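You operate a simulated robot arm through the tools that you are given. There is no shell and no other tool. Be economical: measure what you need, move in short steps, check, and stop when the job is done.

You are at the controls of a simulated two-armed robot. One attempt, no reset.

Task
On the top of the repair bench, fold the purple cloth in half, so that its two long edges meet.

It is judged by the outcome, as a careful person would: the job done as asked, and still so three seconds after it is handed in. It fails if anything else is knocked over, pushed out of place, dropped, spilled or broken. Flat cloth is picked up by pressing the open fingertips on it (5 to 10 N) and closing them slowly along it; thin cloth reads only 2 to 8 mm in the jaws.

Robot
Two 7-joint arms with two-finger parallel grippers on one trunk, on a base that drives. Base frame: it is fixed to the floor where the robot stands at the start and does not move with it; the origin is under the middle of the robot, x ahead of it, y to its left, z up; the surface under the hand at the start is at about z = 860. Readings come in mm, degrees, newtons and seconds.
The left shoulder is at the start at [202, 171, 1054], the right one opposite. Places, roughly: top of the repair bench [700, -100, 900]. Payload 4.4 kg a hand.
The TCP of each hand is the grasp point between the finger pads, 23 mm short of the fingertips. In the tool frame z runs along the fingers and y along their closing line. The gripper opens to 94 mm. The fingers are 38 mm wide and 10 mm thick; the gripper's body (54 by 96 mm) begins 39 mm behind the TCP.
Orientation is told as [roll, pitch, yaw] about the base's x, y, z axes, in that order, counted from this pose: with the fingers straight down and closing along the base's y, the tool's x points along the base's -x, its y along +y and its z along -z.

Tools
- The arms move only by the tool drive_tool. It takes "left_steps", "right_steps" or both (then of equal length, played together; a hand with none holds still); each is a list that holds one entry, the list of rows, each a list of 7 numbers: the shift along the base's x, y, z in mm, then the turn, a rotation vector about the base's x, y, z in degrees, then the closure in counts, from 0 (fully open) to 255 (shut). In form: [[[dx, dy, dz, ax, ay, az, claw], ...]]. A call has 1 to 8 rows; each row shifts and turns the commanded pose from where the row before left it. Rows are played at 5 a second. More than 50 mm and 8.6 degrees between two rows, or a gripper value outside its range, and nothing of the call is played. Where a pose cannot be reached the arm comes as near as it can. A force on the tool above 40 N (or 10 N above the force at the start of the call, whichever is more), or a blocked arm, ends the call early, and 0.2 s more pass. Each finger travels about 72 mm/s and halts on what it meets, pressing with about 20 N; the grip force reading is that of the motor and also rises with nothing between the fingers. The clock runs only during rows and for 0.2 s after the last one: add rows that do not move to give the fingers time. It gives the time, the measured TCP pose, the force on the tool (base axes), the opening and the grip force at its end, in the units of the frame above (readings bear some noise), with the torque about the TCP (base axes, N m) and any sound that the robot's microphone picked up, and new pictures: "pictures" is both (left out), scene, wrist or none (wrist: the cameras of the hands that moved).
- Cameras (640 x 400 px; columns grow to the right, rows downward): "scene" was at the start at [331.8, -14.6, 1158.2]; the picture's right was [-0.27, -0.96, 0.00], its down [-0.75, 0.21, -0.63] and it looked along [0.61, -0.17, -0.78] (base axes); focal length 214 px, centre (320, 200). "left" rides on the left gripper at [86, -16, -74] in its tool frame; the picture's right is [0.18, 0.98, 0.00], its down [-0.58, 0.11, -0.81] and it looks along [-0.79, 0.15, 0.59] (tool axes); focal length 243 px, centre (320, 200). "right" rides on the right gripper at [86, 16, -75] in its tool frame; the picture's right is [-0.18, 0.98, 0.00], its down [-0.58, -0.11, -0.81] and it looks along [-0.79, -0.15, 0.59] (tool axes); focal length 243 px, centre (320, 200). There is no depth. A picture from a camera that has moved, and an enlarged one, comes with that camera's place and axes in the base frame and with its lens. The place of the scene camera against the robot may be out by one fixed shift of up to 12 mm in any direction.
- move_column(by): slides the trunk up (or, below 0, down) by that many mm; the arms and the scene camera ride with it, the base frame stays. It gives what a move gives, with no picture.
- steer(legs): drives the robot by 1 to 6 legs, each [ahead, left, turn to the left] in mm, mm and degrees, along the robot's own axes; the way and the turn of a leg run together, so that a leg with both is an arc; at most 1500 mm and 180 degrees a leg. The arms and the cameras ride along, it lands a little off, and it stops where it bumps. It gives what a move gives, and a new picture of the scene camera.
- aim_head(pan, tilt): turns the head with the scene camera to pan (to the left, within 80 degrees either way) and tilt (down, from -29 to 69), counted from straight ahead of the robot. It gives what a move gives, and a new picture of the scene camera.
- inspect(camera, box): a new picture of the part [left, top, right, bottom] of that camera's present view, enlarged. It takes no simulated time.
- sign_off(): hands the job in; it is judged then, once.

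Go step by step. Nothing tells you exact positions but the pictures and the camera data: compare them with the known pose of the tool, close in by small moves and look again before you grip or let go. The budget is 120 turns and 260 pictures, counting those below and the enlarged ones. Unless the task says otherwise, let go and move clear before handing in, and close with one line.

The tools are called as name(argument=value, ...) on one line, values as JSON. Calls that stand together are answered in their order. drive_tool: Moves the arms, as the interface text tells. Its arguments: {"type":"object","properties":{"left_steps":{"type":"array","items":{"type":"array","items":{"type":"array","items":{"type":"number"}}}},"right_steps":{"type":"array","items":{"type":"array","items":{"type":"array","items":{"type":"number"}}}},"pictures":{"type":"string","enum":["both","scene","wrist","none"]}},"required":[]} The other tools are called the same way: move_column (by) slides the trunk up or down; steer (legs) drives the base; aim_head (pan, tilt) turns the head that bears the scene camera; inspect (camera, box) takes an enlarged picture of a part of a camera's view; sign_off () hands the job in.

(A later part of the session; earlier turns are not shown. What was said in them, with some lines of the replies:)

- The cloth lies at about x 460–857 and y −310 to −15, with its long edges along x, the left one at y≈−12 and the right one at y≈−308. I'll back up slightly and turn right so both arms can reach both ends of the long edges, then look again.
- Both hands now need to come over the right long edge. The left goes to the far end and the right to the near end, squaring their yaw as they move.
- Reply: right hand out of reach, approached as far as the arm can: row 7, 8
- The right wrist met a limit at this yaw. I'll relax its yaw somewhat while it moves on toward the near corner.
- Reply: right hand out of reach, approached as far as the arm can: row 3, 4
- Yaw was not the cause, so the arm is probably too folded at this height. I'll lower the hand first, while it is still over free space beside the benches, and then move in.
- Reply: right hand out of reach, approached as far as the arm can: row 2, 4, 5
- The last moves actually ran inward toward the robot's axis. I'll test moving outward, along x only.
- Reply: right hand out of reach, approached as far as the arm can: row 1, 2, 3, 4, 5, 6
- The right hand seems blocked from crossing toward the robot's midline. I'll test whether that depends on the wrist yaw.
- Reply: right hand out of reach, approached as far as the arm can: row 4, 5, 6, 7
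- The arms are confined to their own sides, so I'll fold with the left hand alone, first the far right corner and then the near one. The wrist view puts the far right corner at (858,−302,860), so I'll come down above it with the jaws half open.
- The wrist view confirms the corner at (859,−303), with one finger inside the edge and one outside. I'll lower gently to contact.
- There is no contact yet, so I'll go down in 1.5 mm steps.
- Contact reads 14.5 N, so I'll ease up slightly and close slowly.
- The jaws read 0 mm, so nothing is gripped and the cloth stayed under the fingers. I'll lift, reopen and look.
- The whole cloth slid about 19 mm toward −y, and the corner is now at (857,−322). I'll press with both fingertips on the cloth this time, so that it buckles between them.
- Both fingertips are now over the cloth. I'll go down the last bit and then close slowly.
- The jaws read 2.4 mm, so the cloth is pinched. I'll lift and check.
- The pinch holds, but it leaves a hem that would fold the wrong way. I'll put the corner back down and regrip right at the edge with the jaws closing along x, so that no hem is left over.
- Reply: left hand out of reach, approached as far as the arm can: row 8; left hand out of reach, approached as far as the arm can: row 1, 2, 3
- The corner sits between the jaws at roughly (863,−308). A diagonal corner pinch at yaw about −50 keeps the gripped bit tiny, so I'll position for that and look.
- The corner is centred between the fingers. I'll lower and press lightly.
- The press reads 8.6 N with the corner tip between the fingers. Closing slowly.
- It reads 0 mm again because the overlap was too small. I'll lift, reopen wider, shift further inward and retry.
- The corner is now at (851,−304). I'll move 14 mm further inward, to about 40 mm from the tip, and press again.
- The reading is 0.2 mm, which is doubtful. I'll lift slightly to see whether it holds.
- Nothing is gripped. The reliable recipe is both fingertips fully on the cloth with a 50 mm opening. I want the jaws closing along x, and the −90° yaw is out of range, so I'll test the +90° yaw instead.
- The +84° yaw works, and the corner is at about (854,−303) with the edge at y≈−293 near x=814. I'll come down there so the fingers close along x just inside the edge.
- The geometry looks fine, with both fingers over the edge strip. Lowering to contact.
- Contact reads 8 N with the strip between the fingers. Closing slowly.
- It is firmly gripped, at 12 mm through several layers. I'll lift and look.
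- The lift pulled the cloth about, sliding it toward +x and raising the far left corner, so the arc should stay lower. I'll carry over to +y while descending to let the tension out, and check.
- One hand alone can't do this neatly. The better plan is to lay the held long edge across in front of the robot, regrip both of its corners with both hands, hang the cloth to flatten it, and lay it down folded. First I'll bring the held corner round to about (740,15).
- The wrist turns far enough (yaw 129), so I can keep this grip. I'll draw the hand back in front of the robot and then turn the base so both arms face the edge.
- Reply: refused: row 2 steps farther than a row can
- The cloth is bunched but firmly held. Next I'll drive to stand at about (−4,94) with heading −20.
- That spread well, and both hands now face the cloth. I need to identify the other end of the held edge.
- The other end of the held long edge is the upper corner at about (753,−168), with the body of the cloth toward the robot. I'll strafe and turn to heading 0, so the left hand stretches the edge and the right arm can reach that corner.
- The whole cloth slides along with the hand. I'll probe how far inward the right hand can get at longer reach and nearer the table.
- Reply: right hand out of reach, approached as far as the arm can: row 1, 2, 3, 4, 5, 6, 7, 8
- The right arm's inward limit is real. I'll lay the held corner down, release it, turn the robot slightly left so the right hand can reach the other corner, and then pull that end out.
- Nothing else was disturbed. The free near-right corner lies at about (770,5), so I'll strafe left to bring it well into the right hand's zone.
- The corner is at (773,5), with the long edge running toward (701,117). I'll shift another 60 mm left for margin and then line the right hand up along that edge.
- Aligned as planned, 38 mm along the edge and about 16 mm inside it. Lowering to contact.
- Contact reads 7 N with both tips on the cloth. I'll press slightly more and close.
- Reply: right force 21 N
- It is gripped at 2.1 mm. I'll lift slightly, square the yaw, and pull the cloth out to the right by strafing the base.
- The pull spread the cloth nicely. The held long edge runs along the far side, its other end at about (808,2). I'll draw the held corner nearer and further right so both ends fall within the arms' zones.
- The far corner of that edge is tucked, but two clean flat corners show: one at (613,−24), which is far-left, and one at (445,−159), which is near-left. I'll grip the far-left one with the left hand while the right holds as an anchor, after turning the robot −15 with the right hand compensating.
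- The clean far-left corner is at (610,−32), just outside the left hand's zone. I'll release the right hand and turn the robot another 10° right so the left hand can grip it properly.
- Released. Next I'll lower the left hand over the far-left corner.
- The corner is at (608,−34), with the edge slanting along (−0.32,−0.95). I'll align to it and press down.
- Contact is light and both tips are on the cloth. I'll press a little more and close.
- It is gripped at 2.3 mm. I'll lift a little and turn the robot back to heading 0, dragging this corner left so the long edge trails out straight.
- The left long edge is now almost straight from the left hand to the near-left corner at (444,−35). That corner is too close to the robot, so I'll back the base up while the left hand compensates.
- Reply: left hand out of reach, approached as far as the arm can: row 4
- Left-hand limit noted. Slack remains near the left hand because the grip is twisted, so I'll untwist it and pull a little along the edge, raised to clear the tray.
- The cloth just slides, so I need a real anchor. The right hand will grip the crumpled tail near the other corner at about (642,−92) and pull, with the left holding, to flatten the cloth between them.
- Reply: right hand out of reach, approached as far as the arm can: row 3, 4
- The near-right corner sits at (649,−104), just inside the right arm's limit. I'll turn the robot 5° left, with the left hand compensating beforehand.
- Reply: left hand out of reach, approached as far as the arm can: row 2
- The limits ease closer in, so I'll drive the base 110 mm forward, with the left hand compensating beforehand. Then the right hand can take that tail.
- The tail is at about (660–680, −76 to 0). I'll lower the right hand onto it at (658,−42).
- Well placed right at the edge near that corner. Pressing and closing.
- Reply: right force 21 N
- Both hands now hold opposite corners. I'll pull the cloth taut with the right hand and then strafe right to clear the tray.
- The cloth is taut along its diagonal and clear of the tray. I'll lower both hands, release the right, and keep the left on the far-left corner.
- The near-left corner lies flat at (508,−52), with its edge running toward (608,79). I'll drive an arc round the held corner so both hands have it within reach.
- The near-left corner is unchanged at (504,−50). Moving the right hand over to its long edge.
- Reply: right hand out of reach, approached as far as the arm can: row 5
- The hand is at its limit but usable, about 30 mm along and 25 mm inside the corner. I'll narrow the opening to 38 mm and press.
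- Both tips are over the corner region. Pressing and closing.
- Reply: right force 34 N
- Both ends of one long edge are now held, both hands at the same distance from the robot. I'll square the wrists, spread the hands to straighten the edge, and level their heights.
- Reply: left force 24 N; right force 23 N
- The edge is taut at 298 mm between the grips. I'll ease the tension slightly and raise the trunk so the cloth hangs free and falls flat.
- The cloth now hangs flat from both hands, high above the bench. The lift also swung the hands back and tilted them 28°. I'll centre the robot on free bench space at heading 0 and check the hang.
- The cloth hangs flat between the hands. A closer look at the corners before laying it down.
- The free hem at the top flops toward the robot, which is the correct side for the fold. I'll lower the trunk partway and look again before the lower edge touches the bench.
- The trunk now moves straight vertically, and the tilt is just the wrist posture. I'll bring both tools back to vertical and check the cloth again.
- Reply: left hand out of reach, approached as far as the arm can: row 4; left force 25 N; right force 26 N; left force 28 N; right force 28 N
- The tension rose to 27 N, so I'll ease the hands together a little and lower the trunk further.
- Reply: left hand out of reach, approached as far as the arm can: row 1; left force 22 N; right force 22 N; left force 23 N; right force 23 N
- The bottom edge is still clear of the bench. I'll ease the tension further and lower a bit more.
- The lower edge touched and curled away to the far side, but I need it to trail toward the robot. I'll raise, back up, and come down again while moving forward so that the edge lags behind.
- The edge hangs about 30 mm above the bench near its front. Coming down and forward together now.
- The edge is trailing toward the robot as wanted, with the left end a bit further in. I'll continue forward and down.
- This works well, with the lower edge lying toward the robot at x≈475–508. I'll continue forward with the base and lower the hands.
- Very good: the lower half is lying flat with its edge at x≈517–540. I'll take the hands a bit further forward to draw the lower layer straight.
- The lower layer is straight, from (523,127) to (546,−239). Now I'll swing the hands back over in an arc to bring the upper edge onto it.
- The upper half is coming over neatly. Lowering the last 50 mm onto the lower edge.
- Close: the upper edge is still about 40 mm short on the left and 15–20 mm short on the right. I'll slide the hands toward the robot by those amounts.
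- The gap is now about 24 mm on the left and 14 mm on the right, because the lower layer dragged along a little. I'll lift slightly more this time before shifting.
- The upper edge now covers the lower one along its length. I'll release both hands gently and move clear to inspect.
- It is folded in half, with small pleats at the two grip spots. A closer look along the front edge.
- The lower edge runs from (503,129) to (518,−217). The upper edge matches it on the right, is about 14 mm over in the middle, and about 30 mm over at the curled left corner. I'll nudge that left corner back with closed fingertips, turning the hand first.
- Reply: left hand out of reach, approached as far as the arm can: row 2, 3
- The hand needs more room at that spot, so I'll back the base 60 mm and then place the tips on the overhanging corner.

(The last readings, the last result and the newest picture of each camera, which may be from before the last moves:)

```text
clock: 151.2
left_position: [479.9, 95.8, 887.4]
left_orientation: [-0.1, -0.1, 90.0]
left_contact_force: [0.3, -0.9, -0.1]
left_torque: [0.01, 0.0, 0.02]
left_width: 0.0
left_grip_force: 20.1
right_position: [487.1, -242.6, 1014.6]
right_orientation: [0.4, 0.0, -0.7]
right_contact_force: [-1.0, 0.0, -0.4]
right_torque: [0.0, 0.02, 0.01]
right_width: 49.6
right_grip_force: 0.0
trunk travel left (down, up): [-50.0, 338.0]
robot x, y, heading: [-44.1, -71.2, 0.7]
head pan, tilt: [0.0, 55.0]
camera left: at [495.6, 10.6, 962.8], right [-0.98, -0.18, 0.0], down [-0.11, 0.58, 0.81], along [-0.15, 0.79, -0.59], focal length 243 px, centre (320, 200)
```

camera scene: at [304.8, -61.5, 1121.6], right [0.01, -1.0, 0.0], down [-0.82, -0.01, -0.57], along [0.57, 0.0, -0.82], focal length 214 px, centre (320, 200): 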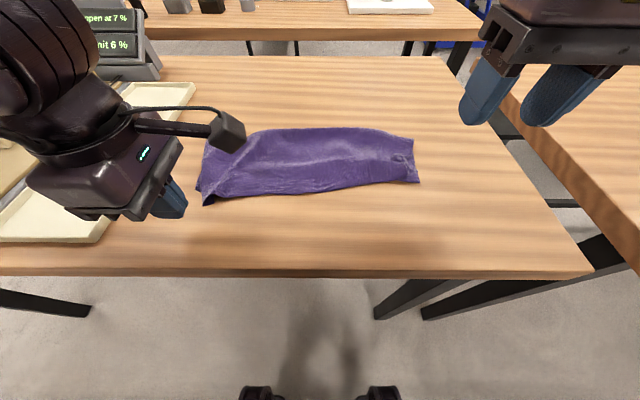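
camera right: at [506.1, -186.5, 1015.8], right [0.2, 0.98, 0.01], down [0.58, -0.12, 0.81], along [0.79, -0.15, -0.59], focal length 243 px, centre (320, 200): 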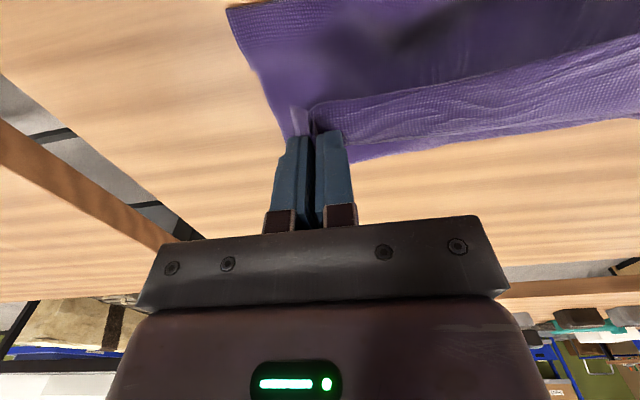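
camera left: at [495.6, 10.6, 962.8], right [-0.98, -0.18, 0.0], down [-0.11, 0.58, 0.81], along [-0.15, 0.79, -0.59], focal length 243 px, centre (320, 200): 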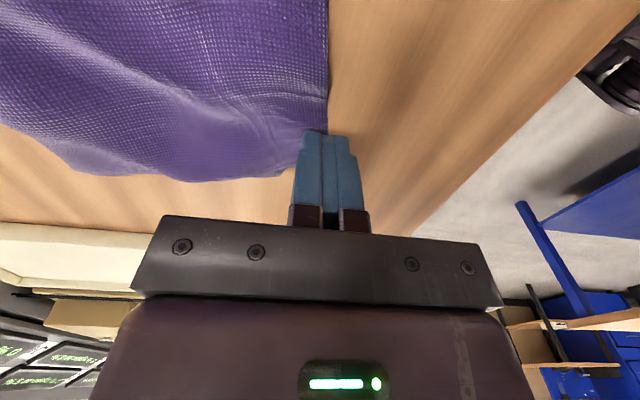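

The fingertips sit on the overhanging corner. I'll press lightly and push it forward about 20 mm.

drive_tool(left_steps=[[[0, 0, -2.5, 0, 0, 0, 255], [5, 0, 0, 0, 0, 0, 255], [5, 0, 0, 0, 0, 0, 255], [5, 0, 0, 0, 0, 0, 255], [5, 0, 0, 0, 0, 0, 255], [0, 0, 0, 0, 0, 0, 255]]], pictures="none")

inspect(camera="scene", box=[150, 100, 440, 240])

```text
clock: 152.6
left_position: [499.7, 97.4, 885.8]
left_orientation: [-0.2, -0.1, 89.8]
left_contact_force: [-0.2, 0.8, 0.1]
left_torque: [0.0, 0.0, 0.05]
left_width: 0.0
left_grip_force: 20.3
right_position: [486.8, -241.6, 1014.5]
right_orientation: [0.4, 0.0, -0.7]
right_contact_force: [0.8, 0.7, -0.1]
right_torque: [0.04, -0.01, 0.01]
right_width: 49.5
right_grip_force: 0.1
trunk travel left (down, up): [-50.0, 338.0]
robot x, y, heading: [-48.6, -70.9, 0.3]
head pan, tilt: [0.0, 55.0]
```

```text
2.21 times, centred on (295, 170) of scene
camera zoom: at [305.6, -61.5, 1121.3], right [0.01, -1.0, 0.0], down [-0.82, -0.01, -0.57], along [0.57, 0.0, -0.82], focal length 473 px, centre (375, 266)
```

zoom: 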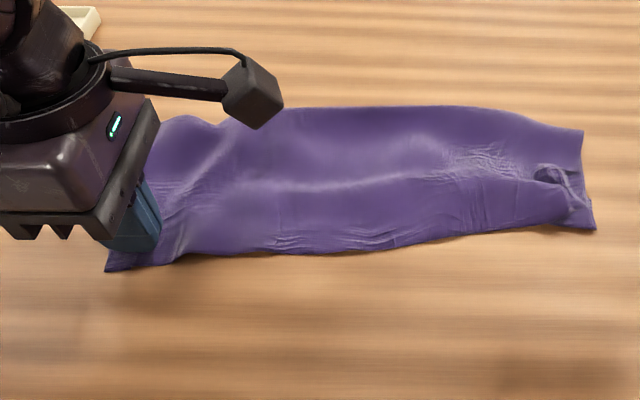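

The corner seems flattened. Lifting the hand clear to see.

drive_tool(left_steps=[[[0, 0, 40, 0, 0, 0, 255], [-20, 20, 40, 0, 0, 0, 255], [-20, 40, 20, 0, 0, 0, 255], [0, 45, 0, 0, 0, 0, 255]]], pictures="none")

inspect(camera="scene", box=[180, 130, 320, 230])

inspect(camera="scene", box=[300, 130, 440, 230])

```text
clock: 153.6
left_position: [461.6, 202.6, 985.9]
left_orientation: [0.1, 0.1, 89.8]
left_contact_force: [-0.5, 0.1, 0.1]
left_torque: [-0.03, 0.04, 0.0]
left_width: 0.1
left_grip_force: 20.1
right_position: [487.5, -241.9, 1015.4]
right_orientation: [0.3, 0.1, -0.7]
right_contact_force: [0.0, -0.1, 0.4]
right_torque: [0.0, 0.01, 0.05]
right_width: 49.9
right_grip_force: 0.1
trunk travel left (down, up): [-50.0, 338.0]
robot x, y, heading: [-44.7, -68.7, 0.5]
head pan, tilt: [0.0, 55.0]
```

```text
4.00 times, centred on (250, 180) of scene
camera zoom: at [306.2, -60.5, 1120.9], right [0.01, -1.0, 0.0], down [-0.82, -0.01, -0.57], along [0.57, 0.0, -0.82], focal length 858 px, centre (600, 280)
```

zoom: 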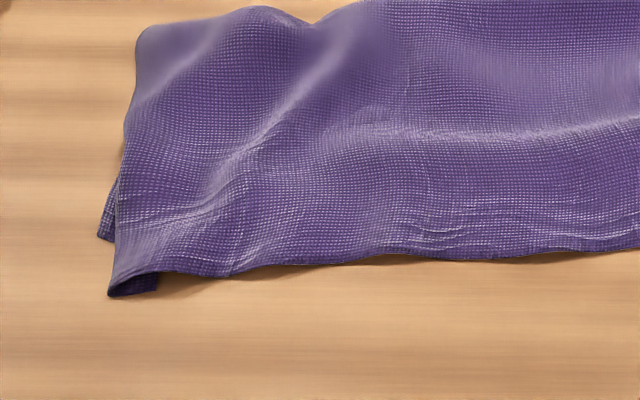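

```text
4.00 times, centred on (370, 180) of scene
camera zoom: at [306.2, -60.5, 1120.9], right [0.01, -1.0, 0.0], down [-0.82, -0.01, -0.57], along [0.57, 0.0, -0.82], focal length 858 px, centre (120, 280)
```

zoom: 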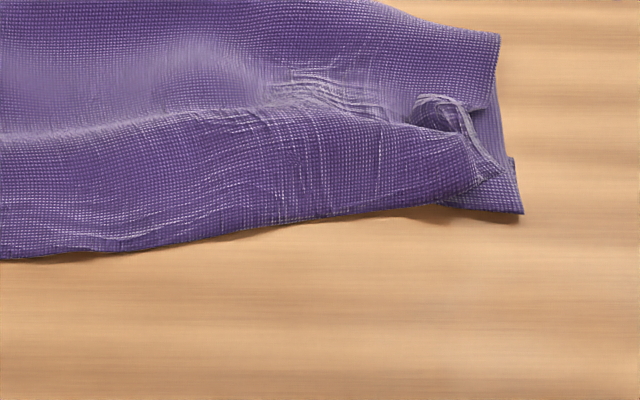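

The corner only flattened briefly, since there was no real contact force. I'll repeat with a firmer press.

drive_tool(left_steps=[[[0, -45, 0, 0, 0, 0, 255], [10, -40, -15, 0, 0, 0, 255], [12, -20, -35, 0, 0, 0, 255], [0, 0, -35, 0, 0, 0, 255], [0, 0, -12, 0, 0, 0, 255], [0, 0, -3.5, 0, 0, 0, 255], [0, 0, -1.5, 0, 0, 0, 255], [0, 0, 0, 0, 0, 0, 255]]], pictures="none")

```text
clock: 155.4
left_position: [480.8, 96.0, 883.7]
left_orientation: [-0.2, -0.1, 89.9]
left_contact_force: [-0.1, 2.2, 9.4]
left_torque: [0.05, -0.02, 0.0]
left_width: 0.0
left_grip_force: 19.9
right_position: [487.2, -242.2, 1015.2]
right_orientation: [0.3, 0.0, -0.7]
right_contact_force: [-0.6, -0.7, 0.2]
right_torque: [-0.01, 0.01, 0.01]
right_width: 49.8
right_grip_force: 0.1
trunk travel left (down, up): [-50.0, 338.0]
robot x, y, heading: [-45.3, -71.1, 0.4]
head pan, tilt: [0.0, 55.0]
```

Good, 9 N of contact. Pushing the corner forward.

drive_tool(left_steps=[[[5, 0.5, 0, 0, 0, 0, 255], [6, 0.5, 0, 0, 0, 0, 255], [6, 0.5, 0, 0, 0, 0, 255], [6, 0.5, 0, 0, 0, 0, 255], [4, 0, 0, 0, 0, 0, 255], [0, 0, 15, 0, 0, 0, 255], [-10, 15, 40, 0, 0, 0, 255], [-20, 40, 20, 0, 0, 0, 255]]], pictures="none")

inspect(camera="scene", box=[180, 110, 440, 240])

inspect(camera="scene", box=[180, 130, 320, 230])

```text
clock: 157.2
left_position: [475.5, 155.2, 960.1]
left_orientation: [0.0, 0.0, 89.9]
left_contact_force: [0.0, 0.8, 0.1]
left_torque: [0.0, 0.01, 0.02]
left_width: 0.0
left_grip_force: 20.1
right_position: [487.7, -239.9, 1015.5]
right_orientation: [0.4, -0.1, -0.6]
right_contact_force: [-0.7, -0.9, 0.0]
right_torque: [-0.02, -0.01, -0.01]
right_width: 50.0
right_grip_force: 0.0
trunk travel left (down, up): [-50.0, 338.0]
robot x, y, heading: [-44.9, -69.2, 0.5]
head pan, tilt: [0.0, 55.0]
```

```text
2.46 times, centred on (310, 175) of scene
camera zoom: at [305.3, -60.1, 1121.4], right [0.01, -1.0, 0.0], down [-0.82, -0.01, -0.57], along [0.57, 0.0, -0.82], focal length 528 px, centre (345, 262)
```

zoom: 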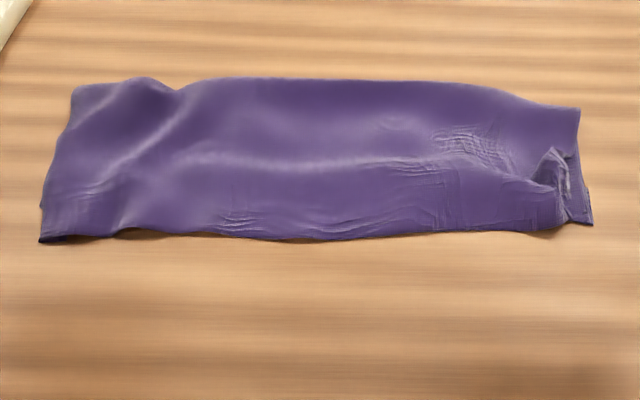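

```text
4.00 times, centred on (250, 180) of scene
camera zoom: at [305.3, -60.1, 1121.4], right [0.01, -1.0, 0.0], down [-0.82, -0.01, -0.57], along [0.57, 0.0, -0.82], focal length 858 px, centre (600, 280)
```

zoom: 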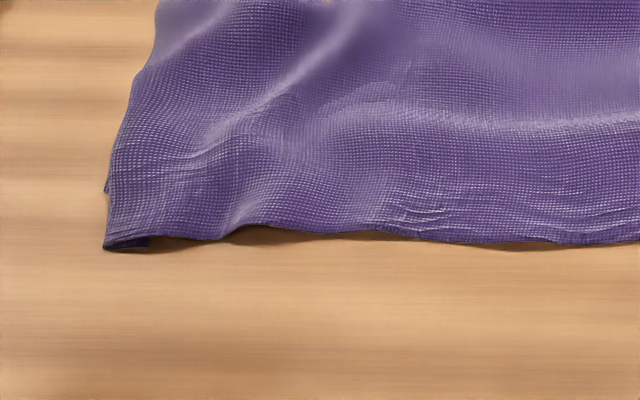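

The front edge is now straight, but the upper layer overhangs the lower by about 30 mm at the left, tapering to about 8 mm at the right. I'll pinch just that single-layer overhang at the left corner and set it back, turning the hand first.

drive_tool(left_steps=[[[0, 0, 10, 0, 0, 8.5, 200], [0, 0, 0, 0, 0, 8.5, 130], [0, 0, 0, 0, 0, 8.5, 130], [0, 0, 0, 0, 0, 8.5, 130], [0, 0, 0, 0, 0, 8.5, 130], [0, 0, 0, 0, 0, 8.5, 130], [0, 0, 0, 0, 0, 8.5, 130], [0, 0, 0, 0, 0, 8.5, 130]]], pictures="none")

drive_tool(left_steps=[[[8, -24, -15, 0, 0, 8.5, 130], [8, -24, -15, 0, 0, 8.5, 130], [8, -23, -15, 0, 0, 5, 130], [0, 0, -10, 0, 0, 0, 130], [0, 0, 0, 0, 0, 0, 130]]], pictures="wrist")

```text
clock: 159.0
left_position: [477.3, 154.1, 969.0]
left_orientation: [0.0, -0.2, 158.1]
left_contact_force: [-0.2, 0.1, 0.3]
left_torque: [-0.02, 0.0, -0.01]
left_width: 45.8
left_grip_force: 0.1
right_position: [487.1, -242.3, 1015.1]
right_orientation: [0.4, 0.0, -0.7]
right_contact_force: [-0.2, 0.8, 0.8]
right_torque: [0.0, 0.01, -0.02]
right_width: 49.6
right_grip_force: 0.0
trunk travel left (down, up): [-50.0, 338.0]
robot x, y, heading: [-43.0, -70.9, 0.6]
head pan, tilt: [0.0, 55.0]
```

```text
clock: 160.2
left_position: [500.5, 83.8, 915.2]
left_orientation: [-0.1, -0.1, 179.9]
left_contact_force: [0.4, -0.7, -0.3]
left_torque: [-0.03, -0.03, 0.03]
left_width: 46.1
left_grip_force: 0.0
right_position: [487.7, -241.8, 1014.1]
right_orientation: [0.4, 0.0, -0.7]
right_contact_force: [0.2, 0.4, -0.2]
right_torque: [0.02, 0.0, 0.01]
right_width: 49.9
right_grip_force: 0.2
trunk travel left (down, up): [-50.0, 338.0]
robot x, y, heading: [-48.4, -72.1, 0.4]
head pan, tilt: [0.0, 55.0]
camera left: at [588.1, 101.0, 989.6], right [0.18, -0.98, 0.0], down [-0.58, -0.11, 0.81], along [-0.79, -0.15, -0.59], focal length 243 px, centre (320, 200)
```

left: 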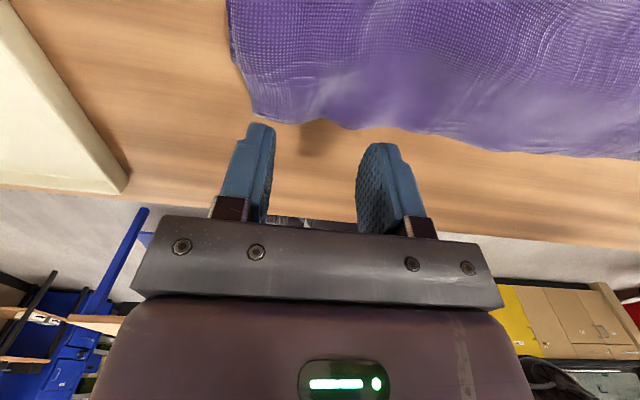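

The upper edge is at x≈498. I'll shift 6 mm in, press and pinch the overhang.

drive_tool(left_steps=[[[6, 0, -12, 0, 0, 0, 130], [0, 0, -12, 0, 0, 0, 130], [0, 0, -4, 0, 0, 0, 130], [0, 0, -2, 0, 0, 0, 130], [0, 0, -1.5, 0, 0, 0, 130], [0, 0, 0, 0, 0, 0, 130]]], pictures="none")

```text
clock: 161.6
left_position: [508.6, 82.3, 884.9]
left_orientation: [0.0, 0.2, 180.0]
left_contact_force: [4.4, 2.9, 21.7]
left_torque: [0.57, -0.28, -0.1]
left_width: 46.9
left_grip_force: 0.9
right_position: [486.6, -242.0, 1015.3]
right_orientation: [0.3, -0.1, -0.8]
right_contact_force: [-0.1, -0.4, -0.9]
right_torque: [0.01, 0.01, 0.01]
right_width: 50.0
right_grip_force: 0.0
trunk travel left (down, up): [-50.0, 338.0]
robot x, y, heading: [-44.9, -70.1, 0.4]
head pan, tilt: [0.0, 55.0]
```

drive_tool(left_steps=[[[0, 0, 1.2, 0, 0, 0, 130], [0, 0, 0, 0, 0, 0, 155], [0, 0, 0, 0, 0, 0, 180], [0, 0, 0, 0, 0, 0, 205], [0, 0, 0, 0, 0, 0, 230], [0, 0, 0, 0, 0, 0, 255], [0, 0, 0, 0, 0, 0, 255]]], pictures="wrist")

```text
clock: 163.2
left_position: [508.0, 82.0, 885.2]
left_orientation: [0.0, 0.0, 179.9]
left_contact_force: [0.3, -3.3, 18.6]
left_torque: [0.06, -0.14, -0.04]
left_width: 2.0
left_grip_force: 19.8
right_position: [486.1, -243.7, 1014.1]
right_orientation: [0.4, 0.0, -0.8]
right_contact_force: [-0.5, 0.9, 0.5]
right_torque: [-0.02, 0.04, -0.03]
right_width: 49.9
right_grip_force: 0.1
trunk travel left (down, up): [-50.0, 338.0]
robot x, y, heading: [-46.9, -70.0, 0.0]
head pan, tilt: [0.0, 55.0]
camera left: at [593.8, 98.8, 959.7], right [0.18, -0.98, 0.0], down [-0.58, -0.11, 0.81], along [-0.79, -0.15, -0.59], focal length 243 px, centre (320, 200)
```

left: 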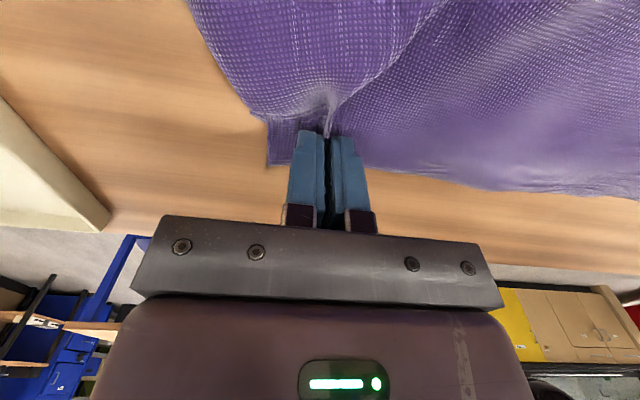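

It is pinched. I'll lift the corner about 40 mm and look at where the lower edge lies.

drive_tool(left_steps=[[[0, 0, 15, 0, 0, 0, 255], [5, 0, 20, 0, 0, 0, 255], [5, 0, 10, 0, 0, 0, 255], [0, 0, 0, 0, 0, 0, 255]]], pictures="none")

inspect(camera="scene", box=[160, 110, 440, 250])

```text
clock: 164.2
left_position: [517.6, 83.1, 929.5]
left_orientation: [-0.1, -0.1, 179.9]
left_contact_force: [0.6, -0.6, -0.4]
left_torque: [-0.01, 0.04, 0.04]
left_width: 2.4
left_grip_force: 20.1
right_position: [487.1, -241.4, 1014.4]
right_orientation: [0.3, 0.0, -0.8]
right_contact_force: [-0.5, -0.3, 0.4]
right_torque: [0.0, -0.01, -0.01]
right_width: 49.8
right_grip_force: 0.1
trunk travel left (down, up): [-50.0, 338.0]
robot x, y, heading: [-45.0, -70.8, 0.4]
head pan, tilt: [0.0, 55.0]
```

```text
2.29 times, centred on (300, 180) of scene
camera zoom: at [305.6, -61.5, 1121.2], right [0.01, -1.0, 0.0], down [-0.82, -0.01, -0.57], along [0.57, 0.0, -0.82], focal length 490 px, centre (366, 246)
```

zoom: 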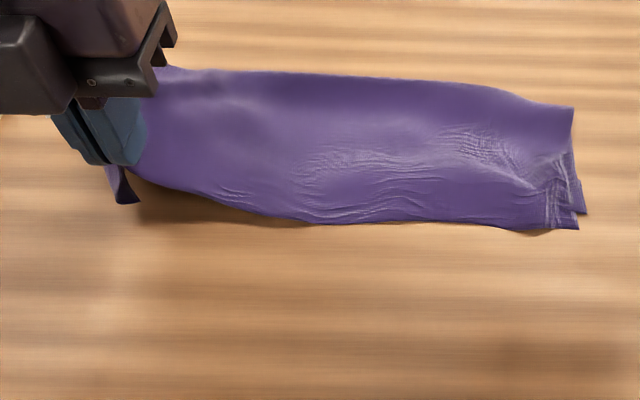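

The cloth smoothed out well. I'll move the corner a further 20 mm forward to sit over the lower edge, lower it and release.

drive_tool(left_steps=[[[10, 2, 0, 0, 0, 0, 255], [9, 2, -10, 0, 0, 0, 255], [0, 0, -18, 0, 0, 0, 255], [0, 0, -12, 0, 0, 0, 255], [0, 0, -2, 0, 0, 0, 225], [0, 0, 0, 0, 0, 0, 180], [0, 0, 0, 0, 0, 0, 130], [0, 0, 15, 0, 0, 0, 130]]], pictures="none")

drive_tool(left_steps=[[[0, 0, 45, 0, 0, 0, 130], [-10, 30, 30, 0, 0, 0, 130], [-10, 45, 10, 0, 0, 0, 130]]], pictures="none")

inspect(camera="scene", box=[170, 110, 440, 240])

inspect(camera="scene", box=[180, 130, 320, 230])

```text
clock: 166.0
left_position: [536.7, 85.7, 903.1]
left_orientation: [-0.1, 0.0, 179.9]
left_contact_force: [0.2, -1.1, -0.1]
left_torque: [0.02, -0.01, 0.04]
left_width: 46.3
left_grip_force: 0.1
right_position: [487.9, -242.3, 1014.1]
right_orientation: [0.4, 0.0, -0.7]
right_contact_force: [0.9, 0.6, 0.4]
right_torque: [-0.01, -0.01, -0.01]
right_width: 49.6
right_grip_force: 0.0
trunk travel left (down, up): [-50.0, 338.0]
robot x, y, heading: [-46.0, -72.6, 0.4]
head pan, tilt: [0.0, 55.0]
```

```text
clock: 166.8
left_position: [516.7, 165.0, 987.4]
left_orientation: [0.0, -0.1, 179.9]
left_contact_force: [-0.2, 0.6, -0.6]
left_torque: [0.02, -0.03, -0.04]
left_width: 46.2
left_grip_force: 0.0
right_position: [486.8, -240.3, 1014.4]
right_orientation: [0.4, -0.1, -0.7]
right_contact_force: [0.1, 0.0, -0.5]
right_torque: [-0.04, -0.02, -0.02]
right_width: 49.8
right_grip_force: 0.1
trunk travel left (down, up): [-50.0, 338.0]
robot x, y, heading: [-47.0, -70.9, 0.7]
head pan, tilt: [0.0, 55.0]
```

```text
2.37 times, centred on (305, 175) of scene
camera zoom: at [305.1, -60.4, 1121.5], right [0.01, -1.0, 0.0], down [-0.82, -0.01, -0.57], along [0.57, 0.0, -0.82], focal length 508 px, centre (356, 259)
```

zoom: 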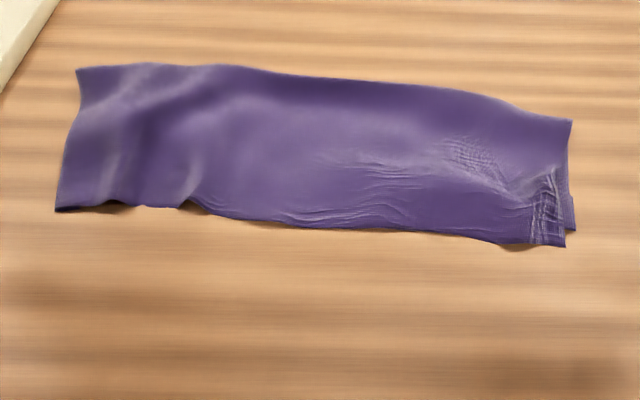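

```text
4.00 times, centred on (250, 180) of scene
camera zoom: at [305.1, -60.4, 1121.5], right [0.01, -1.0, 0.0], down [-0.82, -0.01, -0.57], along [0.57, 0.0, -0.82], focal length 858 px, centre (600, 280)
```

zoom: 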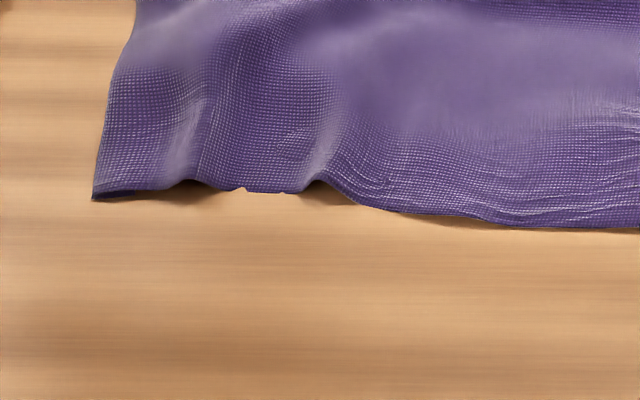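

The purple cloth lies on the bench top folded lengthwise into a tidy strip, its long edges together along the front. Both hands are open and clear, and nothing else looks disturbed, so I'm handing in.

sign_off()

```text
The job is handed in.
```

I folded the purple cloth in half lengthwise on the repair bench and handed it in, but its two long edges do not line up perfectly. The upper edge overhangs the lower by about 14 mm at the right end. At the left I estimate 10–20 mm, because the lower edge is hidden there. A small pleat remains at the right end where it was gripped. The cloth now lies turned about 90° from where it started. Both hands are open and clear, and I saw nothing else moved.
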